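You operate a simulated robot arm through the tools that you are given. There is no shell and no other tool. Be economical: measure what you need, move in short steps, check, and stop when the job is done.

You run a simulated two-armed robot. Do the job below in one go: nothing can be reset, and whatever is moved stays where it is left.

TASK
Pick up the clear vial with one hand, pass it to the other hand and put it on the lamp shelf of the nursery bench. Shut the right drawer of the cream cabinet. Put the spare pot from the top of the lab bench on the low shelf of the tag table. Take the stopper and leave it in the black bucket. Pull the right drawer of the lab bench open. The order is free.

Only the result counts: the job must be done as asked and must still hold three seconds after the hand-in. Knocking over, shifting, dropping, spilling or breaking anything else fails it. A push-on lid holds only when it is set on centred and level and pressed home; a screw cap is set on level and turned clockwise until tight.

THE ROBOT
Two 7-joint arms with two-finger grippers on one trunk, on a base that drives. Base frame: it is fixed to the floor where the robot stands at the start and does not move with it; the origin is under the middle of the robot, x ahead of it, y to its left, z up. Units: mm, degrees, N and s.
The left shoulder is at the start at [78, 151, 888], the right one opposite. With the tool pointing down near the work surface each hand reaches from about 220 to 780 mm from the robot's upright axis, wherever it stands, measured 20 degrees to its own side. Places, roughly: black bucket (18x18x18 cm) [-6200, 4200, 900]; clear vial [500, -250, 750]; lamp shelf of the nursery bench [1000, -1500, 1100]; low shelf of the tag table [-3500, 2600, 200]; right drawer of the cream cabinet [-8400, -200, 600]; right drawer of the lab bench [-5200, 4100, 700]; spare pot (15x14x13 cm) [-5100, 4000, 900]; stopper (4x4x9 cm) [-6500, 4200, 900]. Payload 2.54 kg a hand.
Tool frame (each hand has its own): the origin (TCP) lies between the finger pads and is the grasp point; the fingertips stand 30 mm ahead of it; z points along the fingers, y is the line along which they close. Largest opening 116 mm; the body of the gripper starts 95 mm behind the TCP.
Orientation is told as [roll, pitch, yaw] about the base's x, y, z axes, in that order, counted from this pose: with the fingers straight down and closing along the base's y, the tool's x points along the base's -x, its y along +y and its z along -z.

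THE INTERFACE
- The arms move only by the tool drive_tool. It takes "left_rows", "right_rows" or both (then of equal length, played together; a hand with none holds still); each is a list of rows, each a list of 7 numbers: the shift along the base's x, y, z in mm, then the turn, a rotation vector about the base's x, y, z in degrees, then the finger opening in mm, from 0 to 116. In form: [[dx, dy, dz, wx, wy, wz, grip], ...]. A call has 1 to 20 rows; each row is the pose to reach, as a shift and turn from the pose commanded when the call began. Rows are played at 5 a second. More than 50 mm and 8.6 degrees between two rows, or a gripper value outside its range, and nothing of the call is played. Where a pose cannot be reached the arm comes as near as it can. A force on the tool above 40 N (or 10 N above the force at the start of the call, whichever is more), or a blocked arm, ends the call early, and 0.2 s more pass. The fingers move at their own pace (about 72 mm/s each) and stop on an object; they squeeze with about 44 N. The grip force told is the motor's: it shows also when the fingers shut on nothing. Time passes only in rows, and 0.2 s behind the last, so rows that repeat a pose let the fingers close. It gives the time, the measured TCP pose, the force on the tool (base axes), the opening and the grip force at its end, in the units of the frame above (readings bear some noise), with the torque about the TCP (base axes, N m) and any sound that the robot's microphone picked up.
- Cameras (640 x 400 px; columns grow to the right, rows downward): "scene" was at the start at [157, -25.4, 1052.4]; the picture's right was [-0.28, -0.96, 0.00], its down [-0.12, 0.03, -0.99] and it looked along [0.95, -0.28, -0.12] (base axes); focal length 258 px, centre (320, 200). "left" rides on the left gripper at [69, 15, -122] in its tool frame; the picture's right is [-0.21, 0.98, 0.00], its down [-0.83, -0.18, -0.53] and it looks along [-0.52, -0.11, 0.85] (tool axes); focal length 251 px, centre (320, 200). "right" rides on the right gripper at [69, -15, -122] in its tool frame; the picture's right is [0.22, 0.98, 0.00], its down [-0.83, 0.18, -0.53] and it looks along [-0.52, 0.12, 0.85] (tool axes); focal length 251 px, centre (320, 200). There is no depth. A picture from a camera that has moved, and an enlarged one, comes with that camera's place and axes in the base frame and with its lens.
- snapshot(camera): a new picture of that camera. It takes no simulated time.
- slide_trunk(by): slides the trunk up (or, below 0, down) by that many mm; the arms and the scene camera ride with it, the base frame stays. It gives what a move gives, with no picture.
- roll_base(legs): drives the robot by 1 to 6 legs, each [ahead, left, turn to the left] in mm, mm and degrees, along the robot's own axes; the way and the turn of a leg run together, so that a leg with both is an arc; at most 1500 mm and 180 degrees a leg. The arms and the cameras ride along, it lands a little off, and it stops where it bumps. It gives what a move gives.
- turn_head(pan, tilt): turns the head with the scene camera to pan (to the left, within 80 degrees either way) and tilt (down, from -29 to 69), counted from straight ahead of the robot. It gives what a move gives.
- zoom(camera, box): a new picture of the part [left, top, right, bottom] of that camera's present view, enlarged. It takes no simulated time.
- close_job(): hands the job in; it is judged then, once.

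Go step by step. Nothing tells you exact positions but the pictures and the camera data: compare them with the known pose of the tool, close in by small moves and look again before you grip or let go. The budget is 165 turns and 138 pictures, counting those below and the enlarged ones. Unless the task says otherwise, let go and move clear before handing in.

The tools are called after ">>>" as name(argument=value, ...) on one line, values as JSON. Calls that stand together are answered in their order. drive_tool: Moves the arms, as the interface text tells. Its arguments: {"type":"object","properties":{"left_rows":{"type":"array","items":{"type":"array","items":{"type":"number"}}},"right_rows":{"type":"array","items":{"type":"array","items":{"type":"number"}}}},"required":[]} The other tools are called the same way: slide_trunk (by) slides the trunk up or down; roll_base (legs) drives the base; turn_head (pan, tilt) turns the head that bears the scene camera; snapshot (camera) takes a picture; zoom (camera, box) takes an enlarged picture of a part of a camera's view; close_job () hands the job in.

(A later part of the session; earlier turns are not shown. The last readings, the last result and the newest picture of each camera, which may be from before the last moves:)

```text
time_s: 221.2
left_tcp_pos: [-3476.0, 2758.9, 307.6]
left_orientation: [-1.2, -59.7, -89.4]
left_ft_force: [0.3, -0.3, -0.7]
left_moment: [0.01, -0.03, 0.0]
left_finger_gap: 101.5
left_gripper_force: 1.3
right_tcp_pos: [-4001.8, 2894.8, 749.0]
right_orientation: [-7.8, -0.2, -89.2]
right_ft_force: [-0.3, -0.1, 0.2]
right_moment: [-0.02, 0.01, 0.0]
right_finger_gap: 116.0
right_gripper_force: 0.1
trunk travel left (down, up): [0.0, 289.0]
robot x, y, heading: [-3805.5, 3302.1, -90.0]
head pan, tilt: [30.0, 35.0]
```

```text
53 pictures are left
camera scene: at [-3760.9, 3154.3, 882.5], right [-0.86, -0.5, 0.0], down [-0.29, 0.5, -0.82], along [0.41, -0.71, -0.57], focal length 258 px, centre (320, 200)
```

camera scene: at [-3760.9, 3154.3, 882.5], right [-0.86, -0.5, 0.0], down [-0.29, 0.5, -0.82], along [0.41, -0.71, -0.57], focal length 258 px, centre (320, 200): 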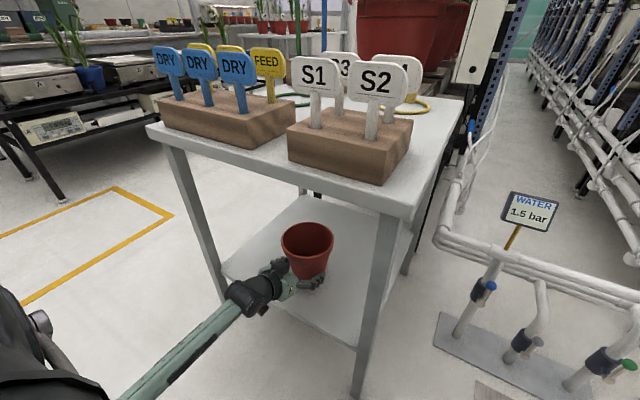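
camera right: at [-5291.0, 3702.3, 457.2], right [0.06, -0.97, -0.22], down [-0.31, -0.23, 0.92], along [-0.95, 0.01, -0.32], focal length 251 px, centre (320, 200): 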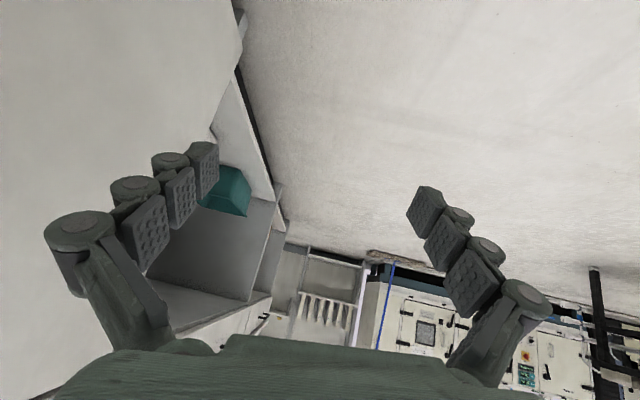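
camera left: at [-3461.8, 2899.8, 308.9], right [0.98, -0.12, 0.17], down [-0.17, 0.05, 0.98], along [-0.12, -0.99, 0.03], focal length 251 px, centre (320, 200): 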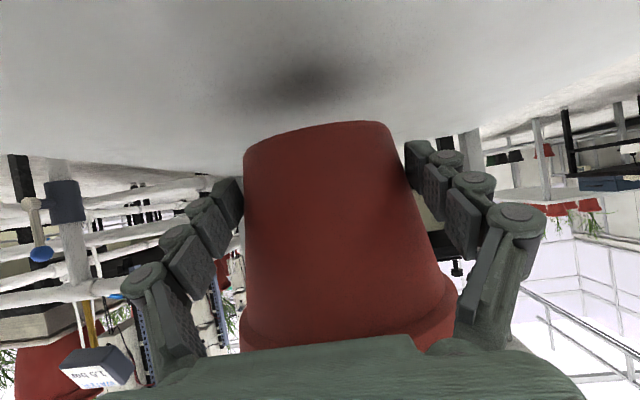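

The pot is above the shelf, with its shadow below. I lower until it touches.

>>> drive_tool(left_rows=[[0, 0, -12, 0, 0, 0, 100.5], [0, 0, -20, 0, 0, 0, 100.5], [0, 0, -25, 0, 0, 0, 100.5], [0, 0, -28, 0, 0, 0, 100.5], [0, 0, -28, 0, 0, 0, 100.5]])

>>> snapshot(camera="left")

```text
time_s: 222.4
left_tcp_pos: [-3475.2, 2758.4, 278.7]
left_orientation: [-1.8, -59.7, -89.2]
left_ft_force: [1.6, -0.2, 0.0]
left_moment: [0.0, 0.03, 0.0]
left_finger_gap: 101.7
left_gripper_force: 5.3
right_tcp_pos: [-4000.7, 2894.1, 748.2]
right_orientation: [-7.8, -0.2, -89.1]
right_ft_force: [0.5, -0.1, -0.3]
right_moment: [-0.01, 0.01, -0.03]
right_finger_gap: 116.1
right_gripper_force: 0.1
trunk travel left (down, up): [0.0, 289.0]
robot x, y, heading: [-3808.7, 3298.5, -89.7]
head pan, tilt: [30.0, 35.0]
```

```text
52 pictures are left
camera left: at [-3460.3, 2899.5, 280.0], right [0.98, -0.12, 0.17], down [-0.17, 0.05, 0.98], along [-0.13, -0.99, 0.03], focal length 251 px, centre (320, 200)
```

left: 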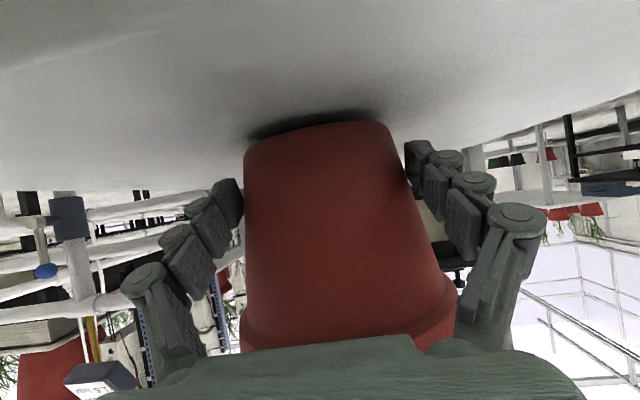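

About 5 mm of gap is left. I continue down in small steps.

>>> drive_tool(left_rows=[[0, 0, -3, 0, 0, 0, 100.5], [0, 0, -5, 0, 0, 0, 100.5], [0, 0, -6, 0, 0, 0, 100.5], [0, 0, -6, 0, 0, 0, 100.5]])

>>> zoom(camera="left", box=[200, 60, 480, 235])

```text
time_s: 223.4
left_tcp_pos: [-3476.6, 2759.4, 272.1]
left_orientation: [-2.0, -59.7, -89.2]
left_ft_force: [-0.2, 0.1, 0.1]
left_moment: [0.03, 0.04, 0.0]
left_finger_gap: 101.6
left_gripper_force: 5.6
right_tcp_pos: [-4001.4, 2894.6, 748.0]
right_orientation: [-7.7, -0.2, -89.2]
right_ft_force: [-0.3, -0.5, 0.8]
right_moment: [0.02, 0.01, -0.02]
right_finger_gap: 115.7
right_gripper_force: 0.0
trunk travel left (down, up): [0.0, 289.0]
robot x, y, heading: [-3805.0, 3299.5, -90.0]
head pan, tilt: [30.0, 35.0]
```

```text
2.29 times, centred on (340, 148) of left
camera zoom: at [-3460.6, 2899.3, 274.5], right [0.98, -0.12, 0.17], down [-0.16, 0.05, 0.99], along [-0.13, -0.99, 0.03], focal length 575 px, centre (274, 320)
```

zoom: 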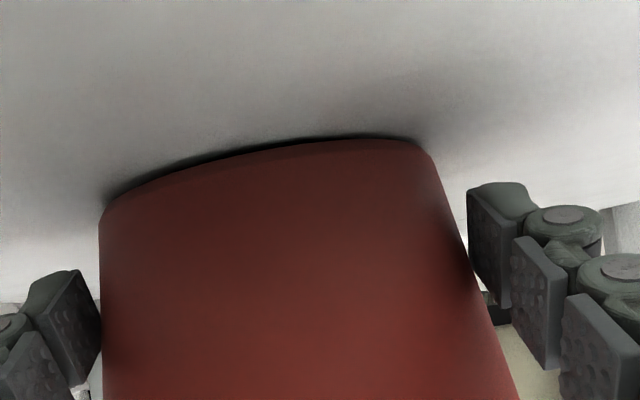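

The pot is within a millimetre or two of the shelf. I lower the last bit and release slowly.

>>> drive_tool(left_rows=[[0, 0, -1.5, 0, 0, 0, 100.5], [0, 0, -2.5, 0, 0, 0, 100.5], [0, 0, -2.5, 0, 0, 0, 101.5], [0, 0, -2.5, 0, 0, 0, 103], [0, 0, -2.5, 0, 0, 0, 106], [0, 0, -2.5, 0, 0, 0, 116], [0, 0, -2.5, 0, 0, 0, 116]])

>>> snapshot(camera="left")

```text
time_s: 225.0
left_tcp_pos: [-3475.8, 2759.4, 271.8]
left_orientation: [-2.0, -59.7, -89.1]
left_ft_force: [0.4, -0.7, 0.1]
left_moment: [0.01, 0.03, 0.02]
left_finger_gap: 116.1
left_gripper_force: 0.1
right_tcp_pos: [-4001.7, 2893.7, 748.0]
right_orientation: [-7.7, -0.2, -89.3]
right_ft_force: [-0.3, -0.3, 0.1]
right_moment: [0.03, 0.01, -0.03]
right_finger_gap: 115.9
right_gripper_force: 0.1
trunk travel left (down, up): [0.0, 289.0]
robot x, y, heading: [-3806.9, 3298.3, -89.7]
head pan, tilt: [30.0, 35.0]
```

```text
50 pictures are left
camera left: at [-3460.7, 2899.7, 272.9], right [0.98, -0.12, 0.17], down [-0.16, 0.05, 0.99], along [-0.13, -0.99, 0.03], focal length 251 px, centre (320, 200)
```

left: 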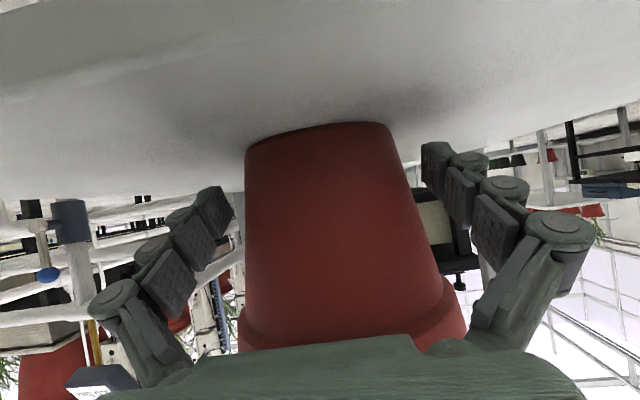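

The pot stands free on the low shelf. I pull the hand straight back, then reverse the base.

>>> drive_tool(left_rows=[[0, 30, 0, 0, 0, 0, 116], [0, 60, 0, 0, 0, 0, 116], [0, 90, 2, 0, 0, 0, 116], [0, 90, 2, 0, 0, 0, 116]])

>>> roll_base(legs=[[-200, 0, 0]])

>>> snapshot(camera="left")

```text
time_s: 226.0
left_tcp_pos: [-3474.3, 2847.8, 274.0]
left_orientation: [-2.2, -59.6, -88.9]
left_ft_force: [0.3, 0.8, 0.0]
left_moment: [-0.02, -0.01, -0.02]
left_finger_gap: 115.9
left_gripper_force: 0.1
right_tcp_pos: [-4001.7, 2895.1, 748.1]
right_orientation: [-7.7, -0.3, -89.2]
right_ft_force: [0.1, 0.7, 0.4]
right_moment: [-0.02, -0.01, 0.02]
right_finger_gap: 115.9
right_gripper_force: 0.0
trunk travel left (down, up): [0.0, 289.0]
robot x, y, heading: [-3807.7, 3294.3, -89.9]
head pan, tilt: [30.0, 35.0]
```

```text
time_s: 227.6
left_tcp_pos: [-3475.7, 3047.9, 274.5]
left_orientation: [-2.1, -59.7, -89.0]
left_ft_force: [-0.1, 0.5, -0.4]
left_moment: [0.01, 0.01, 0.02]
left_finger_gap: 116.1
left_gripper_force: 0.1
right_tcp_pos: [-4002.5, 3093.5, 749.0]
right_orientation: [-7.7, -0.3, -89.3]
right_ft_force: [-0.1, -0.1, -0.7]
right_moment: [0.02, -0.03, -0.01]
right_finger_gap: 116.1
right_gripper_force: 0.0
trunk travel left (down, up): [0.0, 289.0]
robot x, y, heading: [-3808.3, 3495.9, -89.9]
head pan, tilt: [30.0, 35.0]
```

```text
49 pictures are left
camera left: at [-3459.0, 3187.4, 275.7], right [0.98, -0.12, 0.17], down [-0.16, 0.05, 0.99], along [-0.13, -0.99, 0.03], focal length 251 px, centre (320, 200)
```

left: 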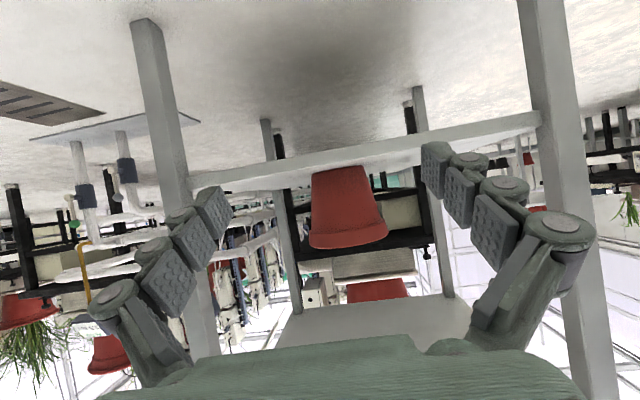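

The pot stands upright on the low shelf. I raise the trunk and bring the left hand up, pointing down again.

>>> slide_trunk(by=225)

>>> drive_tool(left_rows=[[0, 5, 40, 0, 0, 0, 116], [0, 10, 85, 0, 0, 0, 116], [0, 10, 125, 7, 0, 0, 116], [-5, 10, 165, 14, 0, 0, 116], [-15, 10, 205, 21, 0, 0, 116], [-30, 10, 245, 28, 0, 0, 116], [-45, 10, 285, 36, 0, 0, 116], [-60, 10, 325, 44, 0, 0, 116], [-75, 10, 365, 52, 0, 0, 116], [-90, 10, 400, 60, 0, 0, 116], [-105, 10, 440, 60, 0, 0, 116], [-120, 10, 470, 60, 0, 0, 116]], right_rows=[[0, 0, 0, 0, 0, 0, 116], [0, 0, 0, 0, 0, 0, 116], [0, 0, 0, 0, 0, 0, 116], [0, 0, 0, 0, 0, 0, 116], [0, 0, 0, 0, 0, 0, 116], [0, 0, 0, 0, 0, 0, 116], [0, 0, 0, 0, 0, 0, 116], [0, 0, 0, 0, 0, 0, 116], [0, 0, 0, 0, 0, 0, 116], [0, 0, 0, 0, 0, 0, 116], [0, 0, 0, 0, 0, 0, 116], [0, 0, 0, 0, 0, 0, 116]])

```text
time_s: 230.0
left_tcp_pos: [-3475.0, 3047.4, 499.9]
left_orientation: [-2.1, -59.6, -88.9]
left_ft_force: [0.0, -0.6, -0.1]
left_moment: [0.01, 0.04, -0.01]
left_finger_gap: 116.1
left_gripper_force: 0.0
right_tcp_pos: [-4001.5, 3094.3, 973.5]
right_orientation: [-7.7, -0.2, -89.2]
right_ft_force: [1.1, 1.1, -0.6]
right_moment: [-0.02, 0.03, -0.01]
right_finger_gap: 115.8
right_gripper_force: 0.0
trunk travel left (down, up): [-225.0, 64.0]
robot x, y, heading: [-3806.4, 3495.3, -89.7]
head pan, tilt: [30.0, 35.0]
```

```text
time_s: 232.6
left_tcp_pos: [-3594.2, 3057.4, 968.5]
left_orientation: [-1.2, 0.4, -89.4]
left_ft_force: [-0.1, 0.1, -0.6]
left_moment: [0.03, -0.02, -0.01]
left_finger_gap: 116.2
left_gripper_force: 0.1
right_tcp_pos: [-4002.4, 3094.6, 972.8]
right_orientation: [-7.8, -0.2, -89.2]
right_ft_force: [1.3, -0.6, -0.6]
right_moment: [-0.01, 0.03, -0.01]
right_finger_gap: 115.8
right_gripper_force: 0.0
trunk travel left (down, up): [-225.0, 64.0]
robot x, y, heading: [-3804.2, 3496.8, -89.8]
head pan, tilt: [30.0, 35.0]
```

I drive back along the aisle to the left part of the lab bench and turn to face it.

>>> roll_base(legs=[[180, 0, 0], [0, -1300, 0], [0, -1230, 0], [0, 0, 180]])

>>> turn_head(pan=0, tilt=20)

>>> snapshot(camera="scene")

```text
time_s: 265.8
left_tcp_pos: [-6561.2, 3756.2, 966.8]
left_orientation: [-1.2, 0.4, 89.0]
left_ft_force: [-0.5, 0.0, -0.5]
left_moment: [0.02, 0.01, 0.02]
left_finger_gap: 115.7
left_gripper_force: 0.1
right_tcp_pos: [-6153.9, 3707.3, 973.8]
right_orientation: [-7.8, -0.3, 89.1]
right_ft_force: [0.1, 0.8, -0.4]
right_moment: [-0.01, -0.03, 0.0]
right_finger_gap: 116.1
right_gripper_force: 0.0
trunk travel left (down, up): [-225.0, 64.0]
robot x, y, heading: [-6358.8, 3307.2, 88.5]
head pan, tilt: [30.0, 35.0]
```

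```text
time_s: 266.8
left_tcp_pos: [-6560.9, 3756.0, 966.7]
left_orientation: [-1.3, 0.2, 88.9]
left_ft_force: [1.0, 0.2, -0.6]
left_moment: [0.01, 0.01, 0.03]
left_finger_gap: 115.8
left_gripper_force: 0.1
right_tcp_pos: [-6154.9, 3707.2, 973.1]
right_orientation: [-7.7, -0.2, 89.0]
right_ft_force: [-0.7, -0.5, 0.0]
right_moment: [0.01, 0.02, 0.0]
right_finger_gap: 116.0
right_gripper_force: 0.1
trunk travel left (down, up): [-225.0, 64.0]
robot x, y, heading: [-6363.6, 3309.1, 88.2]
head pan, tilt: [0.0, 20.0]
```

```text
48 pictures are left
camera scene: at [-6357.7, 3471.9, 1131.3], right [1.0, -0.02, 0.0], down [-0.01, -0.34, -0.94], along [0.02, 0.94, -0.34], focal length 258 px, centre (320, 200)
```

scene: 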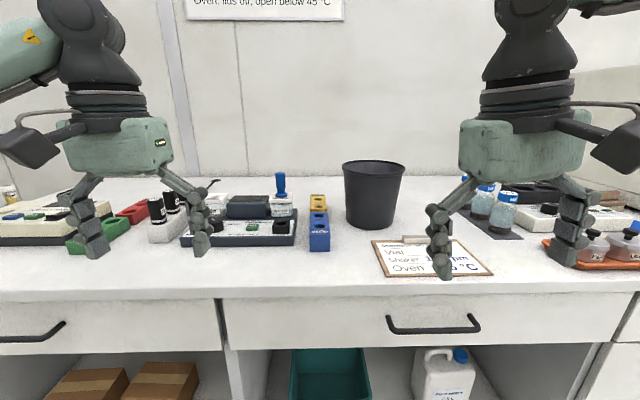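

The bucket is ahead; a blue-topped stopper seems to stand behind the balance at left. I enlarge it.

>>> zoom(camera="scene", box=[200, 150, 420, 270])

```text
2.91 times, centred on (310, 210) of scene
camera zoom: at [-6357.7, 3471.9, 1131.3], right [1.0, -0.02, 0.0], down [-0.01, -0.34, -0.94], along [0.02, 0.94, -0.34], focal length 752 px, centre (349, 171)
```

zoom: 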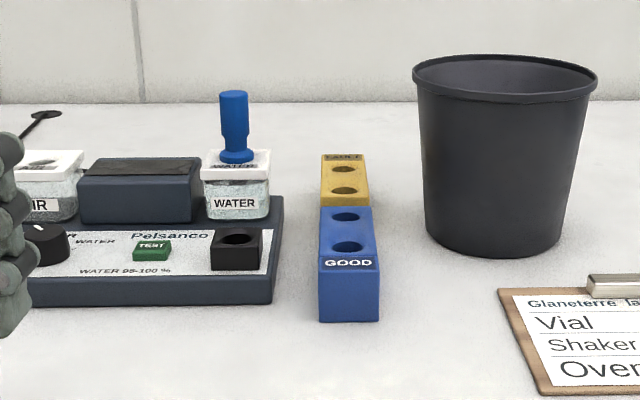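

The blue stopper stands in the lid of the WATER jar. I triangulate it with the left camera.

>>> snapshot(camera="left")

```text
46 pictures are left
camera left: at [-6581.6, 3688.8, 1089.1], right [-0.97, 0.23, -0.02], down [0.19, 0.83, 0.53], along [0.14, 0.51, -0.85], focal length 251 px, centre (320, 200)
```

left: 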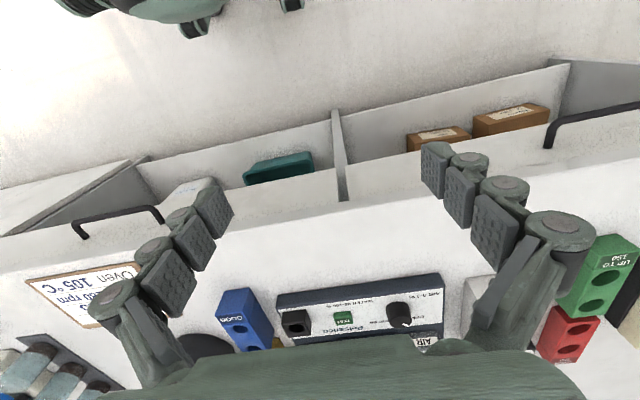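

The stopper is hidden under the hand, so I raise and move the left hand to view it.

>>> drive_tool(left_rows=[[20, 30, 40, 0, 0, 0, 116], [40, 60, 80, 0, 0, 0, 116], [60, 90, 110, 0, 0, 0, 116], [80, 110, 120, 0, 0, 0, 116], [80, 110, 120, 0, 0, 0, 116]])

>>> snapshot(camera="left")

```text
refused: row 1 steps farther than a row can; nothing moved
```

```text
45 pictures are left
camera left: at [-6581.6, 3688.8, 1089.1], right [-0.97, 0.23, -0.02], down [0.19, 0.83, 0.53], along [0.14, 0.51, -0.85], focal length 251 px, centre (320, 200)
```

left: 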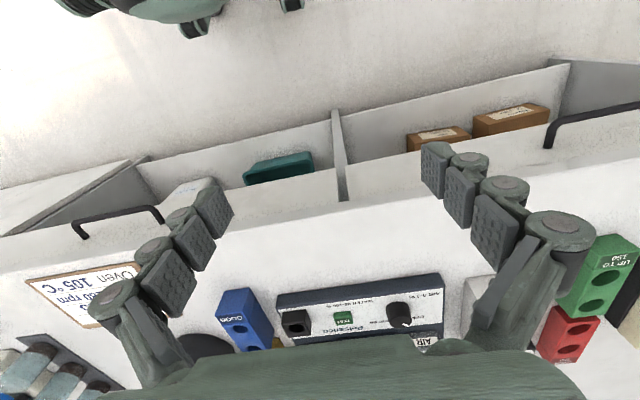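

The steps were too long, so nothing moved. I repeat with shorter ones.

>>> drive_tool(left_rows=[[15, 20, 30, 0, 0, 0, 116], [30, 45, 60, 0, 0, 0, 116], [45, 70, 90, 0, 0, 0, 116], [60, 90, 115, 0, 0, 0, 116], [80, 110, 125, 0, 0, 0, 116], [80, 110, 125, 0, 0, 0, 116]])

>>> snapshot(camera="left")

```text
time_s: 268.2
left_tcp_pos: [-6482.2, 3864.6, 1094.0]
left_orientation: [-1.2, 0.3, 88.9]
left_ft_force: [-0.6, 0.1, -0.4]
left_moment: [0.02, -0.02, 0.03]
left_finger_gap: 116.3
left_gripper_force: 0.1
right_tcp_pos: [-6155.1, 3708.1, 973.4]
right_orientation: [-7.7, -0.2, 89.1]
right_ft_force: [-0.1, 0.5, -0.2]
right_moment: [-0.05, 0.02, 0.0]
right_finger_gap: 115.9
right_gripper_force: 0.0
trunk travel left (down, up): [-225.0, 64.0]
robot x, y, heading: [-6361.4, 3309.2, 88.4]
head pan, tilt: [0.0, 20.0]
```

```text
44 pictures are left
camera left: at [-6502.7, 3797.4, 1215.7], right [-0.97, 0.23, -0.02], down [0.19, 0.82, 0.53], along [0.14, 0.51, -0.85], focal length 251 px, centre (320, 200)
```

left: 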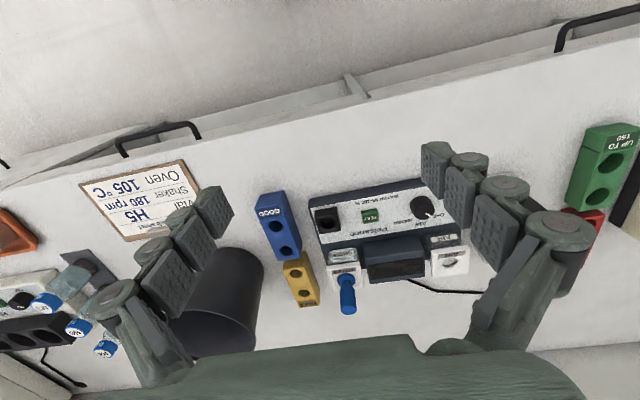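

The stopper is visible. I enlarge for exact pixels.

>>> zoom(camera="left", box=[230, 220, 390, 340])

```text
3.33 times, centred on (310, 280) of left
camera zoom: at [-6502.7, 3797.4, 1215.7], right [-0.97, 0.23, -0.02], down [0.19, 0.82, 0.53], along [0.14, 0.51, -0.85], focal length 838 px, centre (353, -67)
```

zoom: 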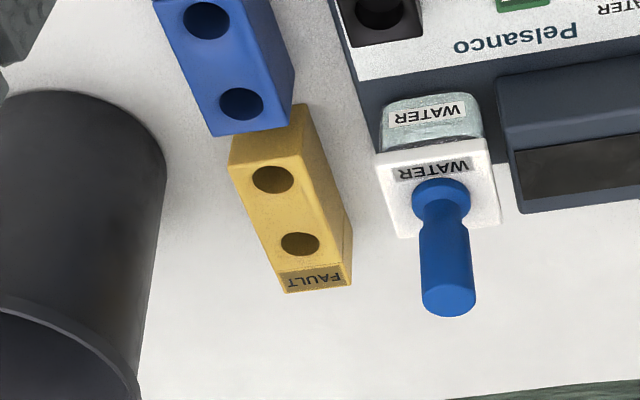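

The stopper is at [-6455, 4176], with its flange at z 888 and top at 958; the bucket centre is [-6192, 4182], rim z about 972. I drive 165 mm closer so the left hand can reach.

>>> roll_base(legs=[[165, 0, 1.5]])

>>> snapshot(camera="left")

```text
time_s: 269.6
left_tcp_pos: [-6496.0, 4023.0, 1092.6]
left_orientation: [-1.2, 0.3, 90.4]
left_ft_force: [0.0, -0.5, -0.2]
left_moment: [-0.05, 0.0, 0.0]
left_finger_gap: 116.1
left_gripper_force: 0.0
right_tcp_pos: [-6164.0, 3873.7, 972.9]
right_orientation: [-7.7, -0.2, 90.7]
right_ft_force: [0.4, -0.4, 0.0]
right_moment: [-0.04, 0.0, -0.02]
right_finger_gap: 116.0
right_gripper_force: 0.0
trunk travel left (down, up): [-225.0, 64.0]
robot x, y, heading: [-6356.6, 3470.9, 90.3]
head pan, tilt: [0.0, 20.0]
```

```text
42 pictures are left
camera left: at [-6514.2, 3954.4, 1215.0], right [-0.98, 0.21, -0.02], down [0.16, 0.83, 0.53], along [0.13, 0.52, -0.85], focal length 251 px, centre (320, 200)
```

left: 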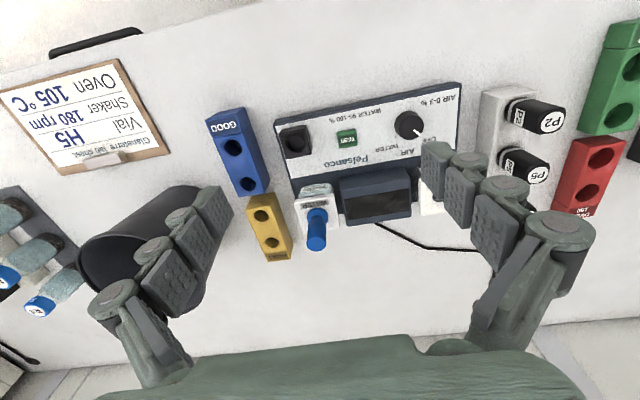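

The position is confirmed. I bring the left hand above the stopper with a narrower opening.

>>> drive_tool(left_rows=[[8, 30, -20, 0, 0, 0, 70], [16, 62, -40, 0, 0, 0, 70], [24, 94, -60, 0, 0, 0, 70], [33, 125, -75, 0, 0, 0, 70], [41, 154, -83, 0, 0, 0, 70], [41, 154, -83, 0, 0, 0, 70]])

>>> snapshot(camera="left")

>>> zoom(camera="scene", box=[140, 120, 400, 300])

```text
time_s: 271.0
left_tcp_pos: [-6456.9, 4175.8, 1010.5]
left_orientation: [-1.2, 0.3, 90.4]
left_ft_force: [0.1, -0.2, -0.6]
left_moment: [-0.04, 0.02, 0.0]
left_finger_gap: 69.9
left_gripper_force: 0.0
right_tcp_pos: [-6165.9, 3874.2, 973.4]
right_orientation: [-7.7, -0.3, 90.7]
right_ft_force: [-0.1, 0.2, -0.1]
right_moment: [0.01, 0.0, 0.01]
right_finger_gap: 116.0
right_gripper_force: 0.1
trunk travel left (down, up): [-225.0, 64.0]
robot x, y, heading: [-6362.9, 3468.2, 90.1]
head pan, tilt: [0.0, 20.0]
```

```text
41 pictures are left
camera left: at [-6475.4, 4109.5, 1131.6], right [-0.98, 0.21, -0.02], down [0.16, 0.83, 0.53], along [0.13, 0.52, -0.85], focal length 251 px, centre (320, 200)
```

left: 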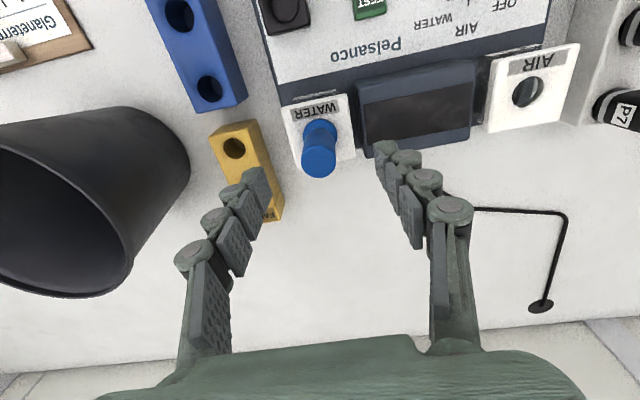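

```text
2.22 times, centred on (270, 210) of scene
camera zoom: at [-6360.6, 3632.3, 1131.3], right [1.0, 0.0, 0.0], down [0.0, -0.34, -0.94], along [0.0, 0.94, -0.34], focal length 574 px, centre (431, 178)
```

zoom: 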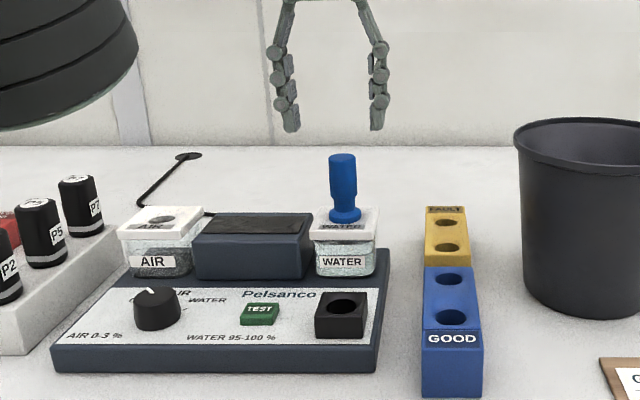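

The stopper is within 4 mm of centre. I lower around the handle, then close.

>>> drive_tool(left_rows=[[5, 3, -25, 0, 0, 0, 70], [5, 3, -50, 0, 0, 0, 70], [5, 3, -70, 0, 0, 0, 70], [5, 3, -80, 0, 0, 0, 70], [5, 3, -80, 0, 0, 0, 70]])

>>> zoom(camera="scene", box=[220, 160, 380, 260])

>>> zoom(camera="left", box=[200, 60, 440, 260])

```text
time_s: 272.2
left_tcp_pos: [-6449.1, 4177.9, 929.3]
left_orientation: [-1.2, 0.4, 90.5]
left_ft_force: [-0.1, 0.3, -0.5]
left_moment: [-0.02, 0.01, 0.0]
left_finger_gap: 70.0
left_gripper_force: 0.0
right_tcp_pos: [-6163.5, 3873.5, 973.1]
right_orientation: [-7.7, -0.2, 90.6]
right_ft_force: [0.1, 0.1, 0.6]
right_moment: [-0.02, -0.01, -0.03]
right_finger_gap: 116.0
right_gripper_force: 0.0
trunk travel left (down, up): [-225.0, 64.0]
robot x, y, heading: [-6362.5, 3468.6, 90.2]
head pan, tilt: [0.0, 20.0]
```

```text
4.00 times, centred on (300, 210) of scene
camera zoom: at [-6360.1, 3632.3, 1131.3], right [1.0, 0.0, 0.0], down [0.0, -0.34, -0.94], along [0.0, 0.94, -0.34], focal length 1034 px, centre (400, 160)
```

zoom: 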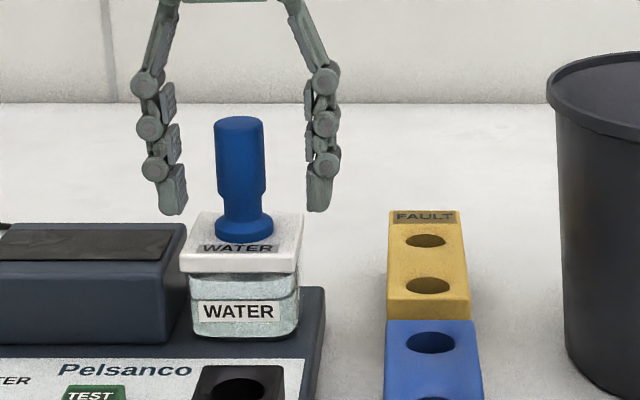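

```text
2.00 times, centred on (320, 160) of left
camera zoom: at [-6468.1, 4110.3, 1051.9], right [-0.98, 0.21, -0.02], down [0.16, 0.83, 0.53], along [0.13, 0.52, -0.85], focal length 503 px, centre (320, 280)
```

zoom: 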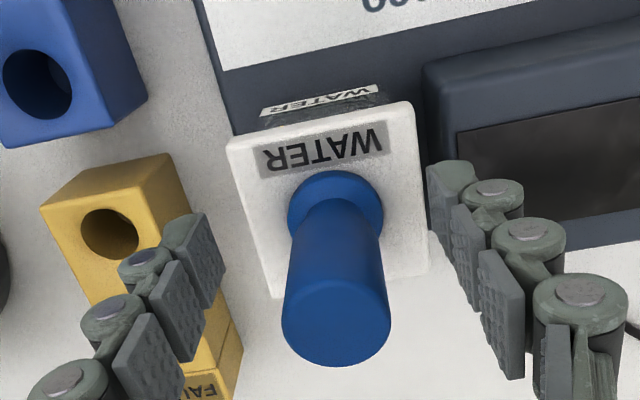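

The handle is between the fingers, 4 mm towards -x. I centre, close and lift slightly.

>>> drive_tool(left_rows=[[-4, 0, 0, 0, 0, 0, 70], [-4, 0, 0, 0, 0, 0, 45], [-4, 0, 0, 0, 0, 0, 25], [-4, 0, 0, 0, 0, 0, 10], [-4, 0, 0, 0, 0, 0, 10], [-4, 0, 15, 0, 0, 0, 10], [-4, 0, 40, 0, 0, 0, 10], [-4, 0, 40, 0, 0, 0, 10]])

>>> zoom(camera="scene", box=[220, 130, 380, 260])

```text
time_s: 274.0
left_tcp_pos: [-6454.1, 4176.7, 970.6]
left_orientation: [-1.1, 0.3, 90.5]
left_ft_force: [0.0, 0.0, 0.3]
left_moment: [-0.01, 0.0, 0.0]
left_finger_gap: 25.1
left_gripper_force: 44.2
right_tcp_pos: [-6163.4, 3874.3, 974.3]
right_orientation: [-7.7, -0.2, 90.7]
right_ft_force: [0.6, 0.2, -0.3]
right_moment: [0.0, 0.01, -0.02]
right_finger_gap: 116.0
right_gripper_force: 0.1
trunk travel left (down, up): [-225.0, 64.0]
robot x, y, heading: [-6362.6, 3474.5, 90.0]
head pan, tilt: [0.0, 20.0]
```

```text
3.08 times, centred on (300, 195) of scene
camera zoom: at [-6360.2, 3632.4, 1131.3], right [1.0, 0.0, 0.0], down [0.0, -0.34, -0.94], along [0.0, 0.94, -0.34], focal length 795 px, centre (382, 215)
```

zoom: 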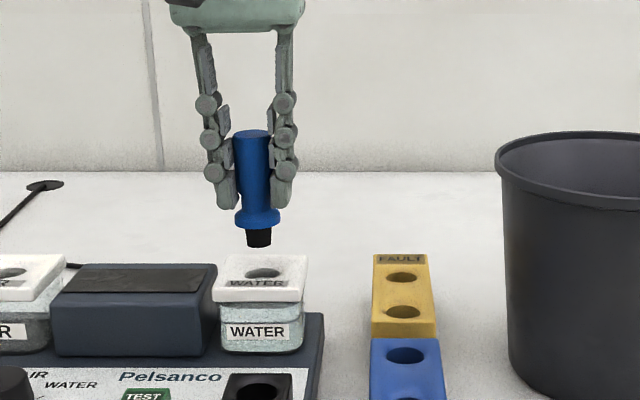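

The stopper is free of its jar and held at 25 mm. I raise the trunk and hand so it clears the bucket's rim.

>>> slide_trunk(by=64)

>>> drive_tool(left_rows=[[0, 0, 20, 0, 0, 0, 10], [0, 0, 38, 0, 0, 0, 10], [0, 0, 38, 0, 0, 0, 10]])

>>> roll_base(legs=[[0, -258, 0]])

>>> snapshot(camera="scene")

>>> snapshot(camera="left")

```text
time_s: 275.0
left_tcp_pos: [-6454.0, 4179.1, 1033.9]
left_orientation: [-1.3, 0.3, 90.4]
left_ft_force: [-0.3, 1.1, -0.3]
left_moment: [0.02, 0.0, -0.03]
left_finger_gap: 25.6
left_gripper_force: 43.8
right_tcp_pos: [-6163.3, 3873.6, 1037.0]
right_orientation: [-7.7, -0.2, 90.7]
right_ft_force: [-0.1, 0.1, -0.4]
right_moment: [-0.02, 0.0, 0.01]
right_finger_gap: 116.0
right_gripper_force: 0.1
trunk travel left (down, up): [-289.0, 0.0]
robot x, y, heading: [-6358.4, 3471.6, 90.2]
head pan, tilt: [0.0, 20.0]
```

```text
time_s: 275.8
left_tcp_pos: [-6455.0, 4178.7, 1071.6]
left_orientation: [-1.3, 0.3, 90.4]
left_ft_force: [-0.6, 0.9, -0.8]
left_moment: [0.01, 0.0, 0.01]
left_finger_gap: 25.2
left_gripper_force: 44.1
right_tcp_pos: [-6163.4, 3873.8, 1038.6]
right_orientation: [-7.7, -0.2, 90.7]
right_ft_force: [0.6, -0.2, -0.7]
right_moment: [0.0, 0.03, 0.0]
right_finger_gap: 115.9
right_gripper_force: 0.0
trunk travel left (down, up): [-289.0, 0.0]
robot x, y, heading: [-6360.2, 3469.1, 90.1]
head pan, tilt: [0.0, 20.0]
```

```text
time_s: 278.9
left_tcp_pos: [-6193.6, 4179.1, 1072.8]
left_orientation: [-1.2, 0.3, 90.5]
left_ft_force: [0.6, 0.0, -1.1]
left_moment: [0.02, 0.02, -0.01]
left_finger_gap: 25.2
left_gripper_force: 44.4
right_tcp_pos: [-5903.3, 3874.1, 1037.8]
right_orientation: [-7.7, -0.3, 90.6]
right_ft_force: [0.5, 0.6, 0.5]
right_moment: [0.03, -0.01, 0.0]
right_finger_gap: 115.9
right_gripper_force: 0.0
trunk travel left (down, up): [-289.0, 0.0]
robot x, y, heading: [-6101.3, 3470.5, 90.1]
head pan, tilt: [0.0, 20.0]
```

```text
36 pictures are left
camera scene: at [-6100.3, 3632.8, 1195.3], right [1.0, 0.0, 0.0], down [0.0, -0.34, -0.94], along [0.0, 0.94, -0.34], focal length 258 px, centre (320, 200)
```

scene: 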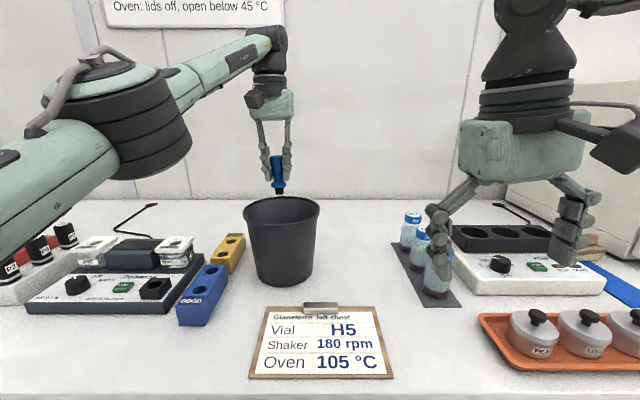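

```text
35 pictures are left
camera left: at [-6212.4, 4110.6, 1194.3], right [-0.98, 0.21, -0.02], down [0.16, 0.83, 0.53], along [0.13, 0.52, -0.85], focal length 251 px, centre (320, 200)
```

left: 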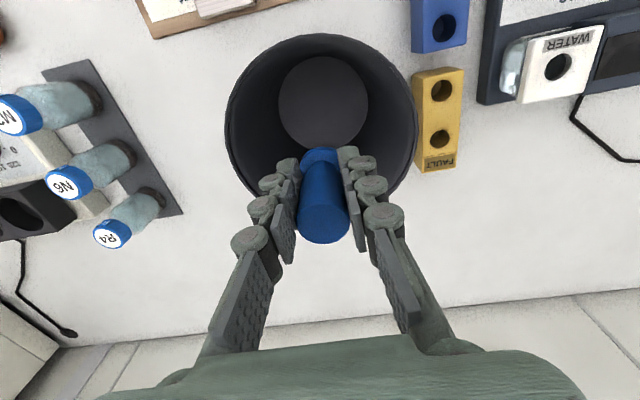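

The hand is centred over the bucket. I lower the stopper inside, then release it just above the floor of the bucket.

>>> drive_tool(left_rows=[[0, 0, -40, 0, 0, 0, 10], [0, 0, -80, 0, 0, 0, 10], [0, 0, -120, 0, 0, 0, 10], [0, 0, -155, 0, 0, 0, 10], [0, 0, -180, 0, 0, 0, 10], [0, 0, -192, 0, 0, 0, 10], [0, 0, -192, 0, 0, 0, 10]])

>>> snapshot(camera="left")

```text
time_s: 280.5
left_tcp_pos: [-6194.3, 4179.7, 879.4]
left_orientation: [-1.2, 0.3, 90.5]
left_ft_force: [-0.1, 0.5, 0.3]
left_moment: [0.0, -0.02, -0.01]
left_finger_gap: 25.3
left_gripper_force: 43.9
right_tcp_pos: [-5903.5, 3874.2, 1036.9]
right_orientation: [-7.8, -0.2, 90.7]
right_ft_force: [0.4, -0.1, -0.2]
right_moment: [-0.01, -0.01, 0.01]
right_finger_gap: 116.0
right_gripper_force: 0.1
trunk travel left (down, up): [-289.0, 0.0]
robot x, y, heading: [-6101.2, 3469.2, 90.0]
head pan, tilt: [0.0, 20.0]
```

```text
34 pictures are left
camera left: at [-6212.7, 4111.1, 1001.7], right [-0.98, 0.21, -0.02], down [0.16, 0.83, 0.53], along [0.13, 0.52, -0.85], focal length 251 px, centre (320, 200)
```

left: 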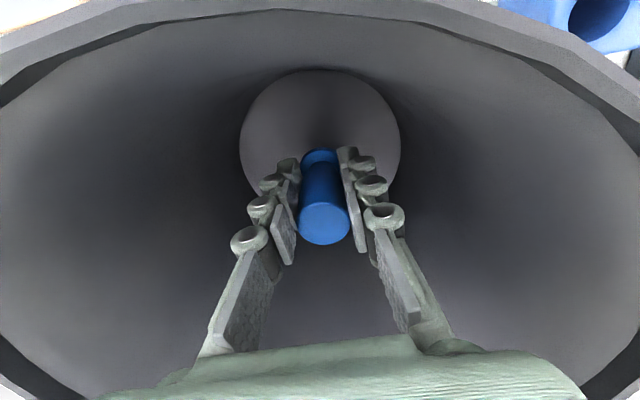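

The stopper is well inside. I lower a little more, open the fingers and lift out.

>>> drive_tool(left_rows=[[0, 0, -5, 0, 0, 0, 10], [0, 0, -9, 0, 0, 0, 10], [0, 0, -9, 0, 0, 0, 40], [0, 0, -9, 0, 0, 0, 60], [0, 0, -9, 0, 0, 0, 60], [0, 0, 30, 0, 0, 0, 60], [0, 0, 75, 0, 0, 0, 60], [0, 0, 120, 0, 0, 0, 60], [0, 0, 165, 0, 0, 0, 60], [0, 0, 190, 0, 0, 0, 60]])

>>> snapshot(camera="left")

```text
time_s: 282.7
left_tcp_pos: [-6192.9, 4179.6, 1070.4]
left_orientation: [-1.1, 0.3, 90.2]
left_ft_force: [-0.4, 0.5, 0.7]
left_moment: [0.02, -0.01, 0.0]
left_finger_gap: 60.0
left_gripper_force: 0.1
right_tcp_pos: [-5902.9, 3873.6, 1037.9]
right_orientation: [-7.7, -0.2, 90.6]
right_ft_force: [0.2, -0.1, -0.2]
right_moment: [0.05, 0.04, 0.0]
right_finger_gap: 115.9
right_gripper_force: 0.1
trunk travel left (down, up): [-289.0, 0.0]
robot x, y, heading: [-6103.3, 3471.4, 90.0]
head pan, tilt: [0.0, 20.0]
```

```text
33 pictures are left
camera left: at [-6212.1, 4111.4, 1192.4], right [-0.98, 0.21, -0.02], down [0.17, 0.83, 0.53], along [0.13, 0.52, -0.85], focal length 251 px, centre (320, 200)
```

left: 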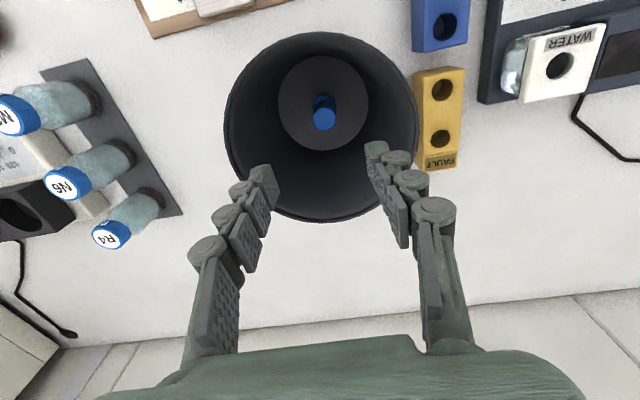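

The stopper stands in the bucket. I draw the left hand back, reverse, and drive right towards the right drawer, whose handle is near [-5241, 3865, 702].

>>> drive_tool(left_rows=[[0, -45, 0, 0, 0, 0, 60], [0, -90, 0, 0, 0, 0, 60], [0, -135, 0, 0, 0, 0, 60], [0, -180, 0, 0, 0, 0, 60], [0, -225, 0, 0, 0, 0, 60], [0, -260, 0, 0, 0, 0, 60]])

>>> roll_base(legs=[[-200, 0, 0], [0, -1000, 0]])

>>> slide_trunk(by=-164)

>>> turn_head(pan=10, tilt=30)

>>> snapshot(camera="scene")

```text
time_s: 284.1
left_tcp_pos: [-6193.8, 3919.3, 1069.9]
left_orientation: [-1.2, 0.3, 90.4]
left_ft_force: [-0.2, 0.3, 0.6]
left_moment: [-0.01, 0.0, 0.0]
left_finger_gap: 60.1
left_gripper_force: 0.1
right_tcp_pos: [-5904.2, 3874.6, 1037.1]
right_orientation: [-7.6, -0.2, 90.5]
right_ft_force: [0.2, -0.6, -0.3]
right_moment: [0.0, 0.03, -0.02]
right_finger_gap: 116.2
right_gripper_force: 0.1
trunk travel left (down, up): [-289.0, 0.0]
robot x, y, heading: [-6099.5, 3469.6, 89.9]
head pan, tilt: [0.0, 20.0]
```

```text
time_s: 295.4
left_tcp_pos: [-5178.2, 3719.5, 1069.3]
left_orientation: [-1.2, 0.3, 90.0]
left_ft_force: [-0.6, -0.1, 0.9]
left_moment: [0.0, 0.01, 0.0]
left_finger_gap: 60.2
left_gripper_force: 0.1
right_tcp_pos: [-4889.3, 3671.4, 1036.9]
right_orientation: [-7.7, -0.2, 90.1]
right_ft_force: [0.4, -0.7, 0.0]
right_moment: [-0.01, 0.03, 0.04]
right_finger_gap: 116.0
right_gripper_force: 0.1
trunk travel left (down, up): [-289.0, 0.0]
robot x, y, heading: [-5087.2, 3266.7, 89.5]
head pan, tilt: [0.0, 20.0]
```

```text
time_s: 297.3
left_tcp_pos: [-5177.9, 3719.2, 905.4]
left_orientation: [-1.2, 0.3, 90.0]
left_ft_force: [0.3, -0.2, -0.4]
left_moment: [-0.02, -0.02, 0.01]
left_finger_gap: 60.2
left_gripper_force: 0.1
right_tcp_pos: [-4887.5, 3670.3, 873.0]
right_orientation: [-7.7, -0.2, 90.3]
right_ft_force: [0.7, -1.0, -1.2]
right_moment: [-0.01, -0.01, -0.02]
right_finger_gap: 116.0
right_gripper_force: 0.1
trunk travel left (down, up): [-125.0, 164.0]
robot x, y, heading: [-5091.7, 3274.2, 89.7]
head pan, tilt: [0.0, 20.0]
```

```text
time_s: 298.0
left_tcp_pos: [-5177.3, 3719.9, 905.5]
left_orientation: [-1.2, 0.3, 90.1]
left_ft_force: [-0.2, -0.2, 0.7]
left_moment: [0.0, 0.02, 0.0]
left_finger_gap: 60.0
left_gripper_force: 0.0
right_tcp_pos: [-4887.9, 3671.5, 873.4]
right_orientation: [-7.6, -0.2, 90.2]
right_ft_force: [-0.3, 0.9, 0.4]
right_moment: [-0.02, 0.01, -0.02]
right_finger_gap: 116.2
right_gripper_force: 0.0
trunk travel left (down, up): [-125.0, 164.0]
robot x, y, heading: [-5086.4, 3270.6, 89.4]
head pan, tilt: [10.0, 30.0]
```

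```text
32 pictures are left
camera scene: at [-5102.0, 3427.4, 1015.3], right [0.99, 0.17, 0.0], down [0.08, -0.49, -0.87], along [-0.14, 0.85, -0.5], focal length 258 px, centre (320, 200)
```

scene: 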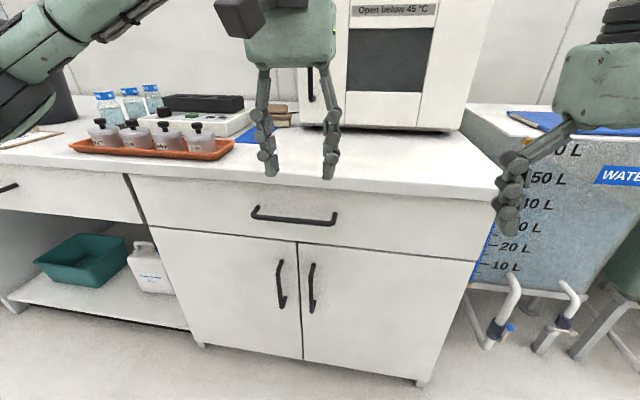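

The handle is clearly visible at centre. I turn the left hand 90 degrees so its fingers close fore-and-aft.

>>> drive_tool(left_rows=[[0, -5, 0, 0, 0, -8.2, 60], [0, -10, 0, 0, 0, -16.4, 60], [0, -15, 0, 0, 0, -24.6, 60], [0, -20, 0, 0, 0, -32.8, 60], [0, -25, 0, 0, 0, -41, 60], [0, -30, 0, 0, 0, -49.2, 60], [0, -35, 0, 0, 0, -57.4, 60], [0, -40, 0, 0, 0, -65.6, 60], [0, -40, 0, 0, 0, -73.8, 60], [0, -40, 0, 0, 0, -82, 60], [0, -40, 0, 0, 0, -90, 60], [0, -40, 0, 0, 0, -90, 60]])

>>> zoom(camera="scene", box=[220, 160, 380, 260])

```text
time_s: 300.6
left_tcp_pos: [-5153.1, 3628.2, 891.9]
left_orientation: [-1.2, 0.3, -0.1]
left_ft_force: [-0.3, -0.2, -0.6]
left_moment: [0.02, -0.01, -0.02]
left_finger_gap: 60.1
left_gripper_force: 0.0
left hand out of reach, approached as far as the arm can: row 10, 11, 12
right_tcp_pos: [-4887.6, 3671.6, 873.4]
right_orientation: [-7.7, -0.1, 90.2]
right_ft_force: [-0.7, -0.2, -0.5]
right_moment: [0.03, -0.01, 0.02]
right_finger_gap: 116.2
right_gripper_force: 0.1
trunk travel left (down, up): [-125.0, 164.0]
robot x, y, heading: [-5084.8, 3267.5, 89.6]
head pan, tilt: [10.0, 30.0]
```

```text
4.00 times, centred on (300, 210) of scene
camera zoom: at [-5102.0, 3427.4, 1015.3], right [0.99, 0.17, 0.0], down [0.08, -0.49, -0.87], along [-0.15, 0.85, -0.5], focal length 1034 px, centre (400, 160)
```

zoom: 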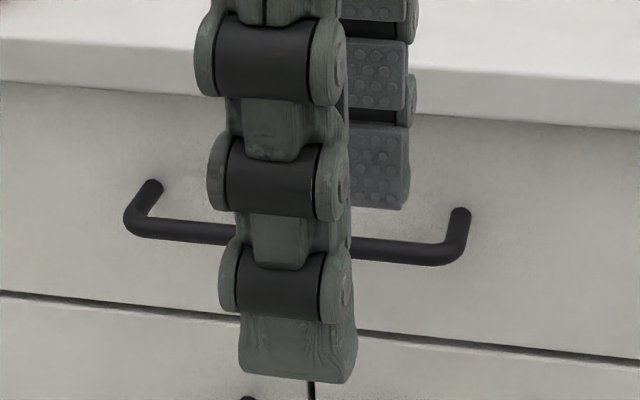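

The bar handle lies at about [-5236, 3859, 704], 38 mm in front of the drawer face. I tilt the left hand 30 degrees and bring it to a pre-grip point above and in front of the bar.

>>> drive_tool(left_rows=[[-14, 30, -10, 5, 0, 0, 60], [-28, 62, -30, 10, 0, 0, 50], [-42, 95, -50, 15, 0, 0, 40], [-56, 128, -70, 20, 0, 0, 34], [-70, 160, -95, 25, 0, 0, 34], [-83, 192, -121, 30, 0, 0, 34], [-83, 192, -121, 30, 0, 0, 34]])

>>> zoom(camera="scene", box=[200, 140, 380, 260])

>>> snapshot(camera="left")

```text
time_s: 302.2
left_tcp_pos: [-5221.1, 3770.9, 710.3]
left_orientation: [29.2, -0.2, -0.2]
left_ft_force: [-7.4, 1.5, -5.9]
left_moment: [0.17, -0.57, -0.3]
left_finger_gap: 33.8
left_gripper_force: 0.1
left hand out of reach, approached as far as the arm can: row 1, 2, 3, 4, 5, 6, 7
right_tcp_pos: [-4888.3, 3672.2, 873.4]
right_orientation: [-7.8, 0.0, 90.2]
right_ft_force: [-0.8, 0.0, -0.8]
right_moment: [-0.12, -0.11, 0.0]
right_finger_gap: 116.1
right_gripper_force: 0.1
trunk travel left (down, up): [-125.0, 164.0]
robot x, y, heading: [-5088.4, 3271.5, 89.5]
head pan, tilt: [10.0, 30.0]
```

```text
3.33 times, centred on (290, 200) of scene
camera zoom: at [-5103.2, 3429.3, 1014.5], right [0.99, 0.17, 0.0], down [0.09, -0.5, -0.86], along [-0.14, 0.85, -0.5], focal length 862 px, centre (420, 200)
```

zoom: 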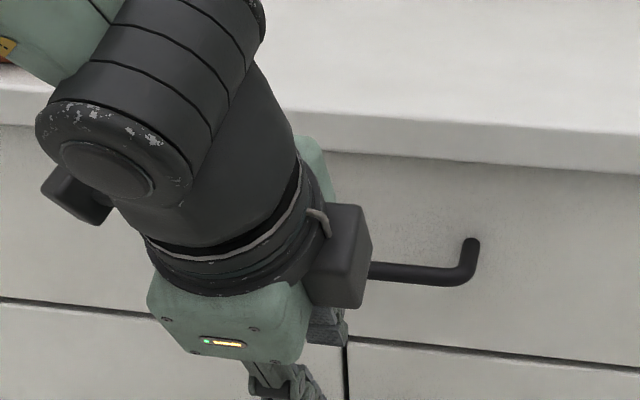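

```text
29 pictures are left
camera left: at [-5291.8, 3725.1, 824.1], right [0.22, 0.85, 0.48], down [0.82, -0.42, 0.38], along [0.53, 0.31, -0.79], focal length 251 px, centre (320, 200)
```

left: 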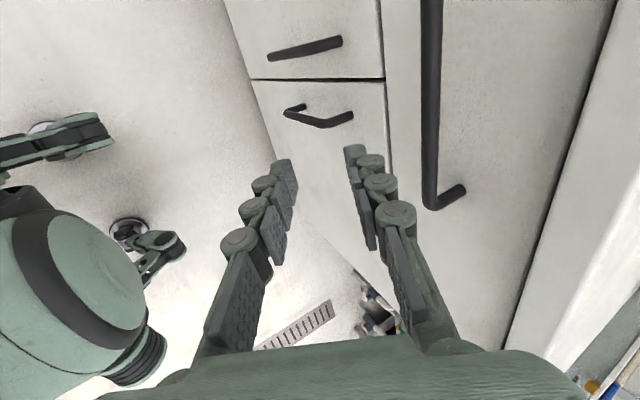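

That orientation strains the arm. A better way is to hook both fingers behind the bar with the hand in its natural pose, as the gap is 32 mm and the fingers are 22 mm wide. I undo the tilt and the turn.

>>> drive_tool(left_rows=[[5, -15, 30, -5, 0, 0, 34], [10, -35, 65, -10, 0, 0, 40], [15, -55, 100, -15, 0, 0, 50], [20, -75, 135, -20, 0, 0, 60], [25, -95, 165, -25, 0, 0, 60], [30, -115, 190, -30, 0, 0, 60], [30, -125, 200, -30, 0, 0, 60]])

>>> drive_tool(left_rows=[[-3, 3, 0, 0, 0, 8.2, 60], [-6, 6, 0, 0, 0, 16.4, 60], [-10, 9, 0, 0, 0, 24.6, 60], [-13, 12, 0, 0, 0, 32.8, 60], [-16, 15, 0, 0, 0, 41, 60], [-20, 18, 0, 0, 0, 49.2, 60], [-24, 21, 0, 0, 0, 57.4, 60], [-28, 24, 0, 0, 0, 65.6, 60], [-32, 27, 0, 0, 0, 73.8, 60], [-36, 30, 0, 0, 0, 82, 60], [-40, 33, 0, 0, 0, 90, 60], [-40, 33, 0, 0, 0, 90, 60]])

>>> snapshot(camera="scene")

```text
time_s: 303.8
left_tcp_pos: [-5179.7, 3609.8, 902.0]
left_orientation: [-1.2, 0.2, 0.2]
left_ft_force: [0.3, -1.2, 0.3]
left_moment: [0.07, 0.01, 0.04]
left_finger_gap: 60.0
left_gripper_force: 0.0
left hand out of reach, approached as far as the arm can: row 1, 2, 3, 4, 5, 6, 7
right_tcp_pos: [-4887.6, 3669.5, 873.2]
right_orientation: [-7.7, -0.3, 90.2]
right_ft_force: [-0.1, -0.9, -0.2]
right_moment: [0.06, 0.01, -0.02]
right_finger_gap: 116.2
right_gripper_force: 0.1
trunk travel left (down, up): [-125.0, 164.0]
robot x, y, heading: [-5088.5, 3268.1, 89.5]
head pan, tilt: [10.0, 30.0]
```

```text
time_s: 306.4
left_tcp_pos: [-5217.1, 3649.3, 903.7]
left_orientation: [-1.2, 0.3, 90.1]
left_ft_force: [-0.2, -0.7, -0.4]
left_moment: [0.01, -0.01, -0.01]
left_finger_gap: 59.8
left_gripper_force: 0.1
right_tcp_pos: [-4887.3, 3671.3, 873.3]
right_orientation: [-7.7, -0.2, 90.2]
right_ft_force: [0.9, -0.8, 0.2]
right_moment: [0.0, 0.03, 0.02]
right_finger_gap: 116.0
right_gripper_force: 0.0
trunk travel left (down, up): [-125.0, 164.0]
robot x, y, heading: [-5089.2, 3271.5, 89.5]
head pan, tilt: [10.0, 30.0]
```

```text
28 pictures are left
camera scene: at [-5102.0, 3427.4, 1015.3], right [0.99, 0.17, 0.0], down [0.08, -0.49, -0.87], along [-0.14, 0.85, -0.5], focal length 258 px, centre (320, 200)
```

scene: 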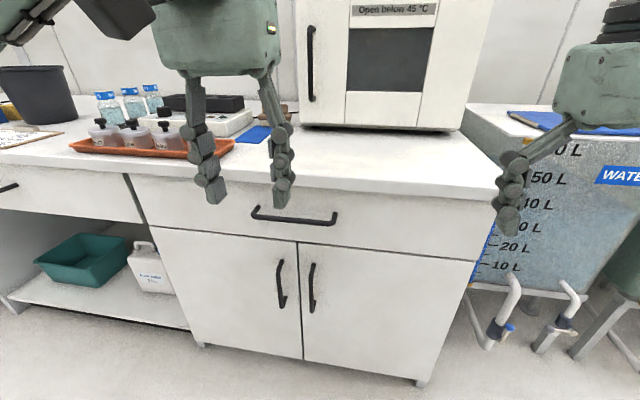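

I bring the hand above and just in front of the bar to measure the gap with the left camera.

>>> drive_tool(left_rows=[[-5, 40, -15, 0, 0, 0, 80], [-10, 80, -30, 0, 0, 0, 100], [-15, 120, -45, 0, 0, 0, 100], [-19, 160, -60, 0, 0, 0, 100], [-19, 180, -70, 0, 0, 0, 100], [-19, 180, -70, 0, 0, 0, 100]])

>>> snapshot(camera="left")

```text
time_s: 307.8
left_tcp_pos: [-5234.5, 3832.3, 831.8]
left_orientation: [-1.1, 0.3, 90.0]
left_ft_force: [0.4, -0.2, 0.2]
left_moment: [0.05, 0.01, -0.01]
left_finger_gap: 100.0
left_gripper_force: 0.0
right_tcp_pos: [-4888.1, 3671.4, 874.6]
right_orientation: [-7.7, -0.1, 90.2]
right_ft_force: [0.0, -1.1, -0.2]
right_moment: [-0.03, 0.01, 0.0]
right_finger_gap: 116.0
right_gripper_force: 0.0
trunk travel left (down, up): [-125.0, 164.0]
robot x, y, heading: [-5087.2, 3268.1, 89.5]
head pan, tilt: [10.0, 30.0]
```

```text
27 pictures are left
camera left: at [-5253.8, 3763.3, 954.2], right [-0.98, 0.22, -0.02], down [0.17, 0.83, 0.53], along [0.13, 0.52, -0.85], focal length 251 px, centre (320, 200)
```

left: 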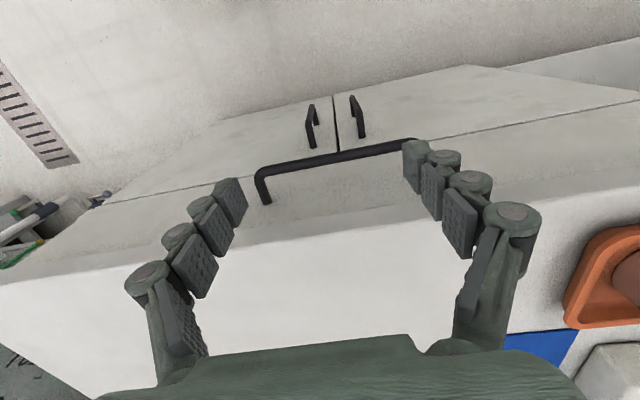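

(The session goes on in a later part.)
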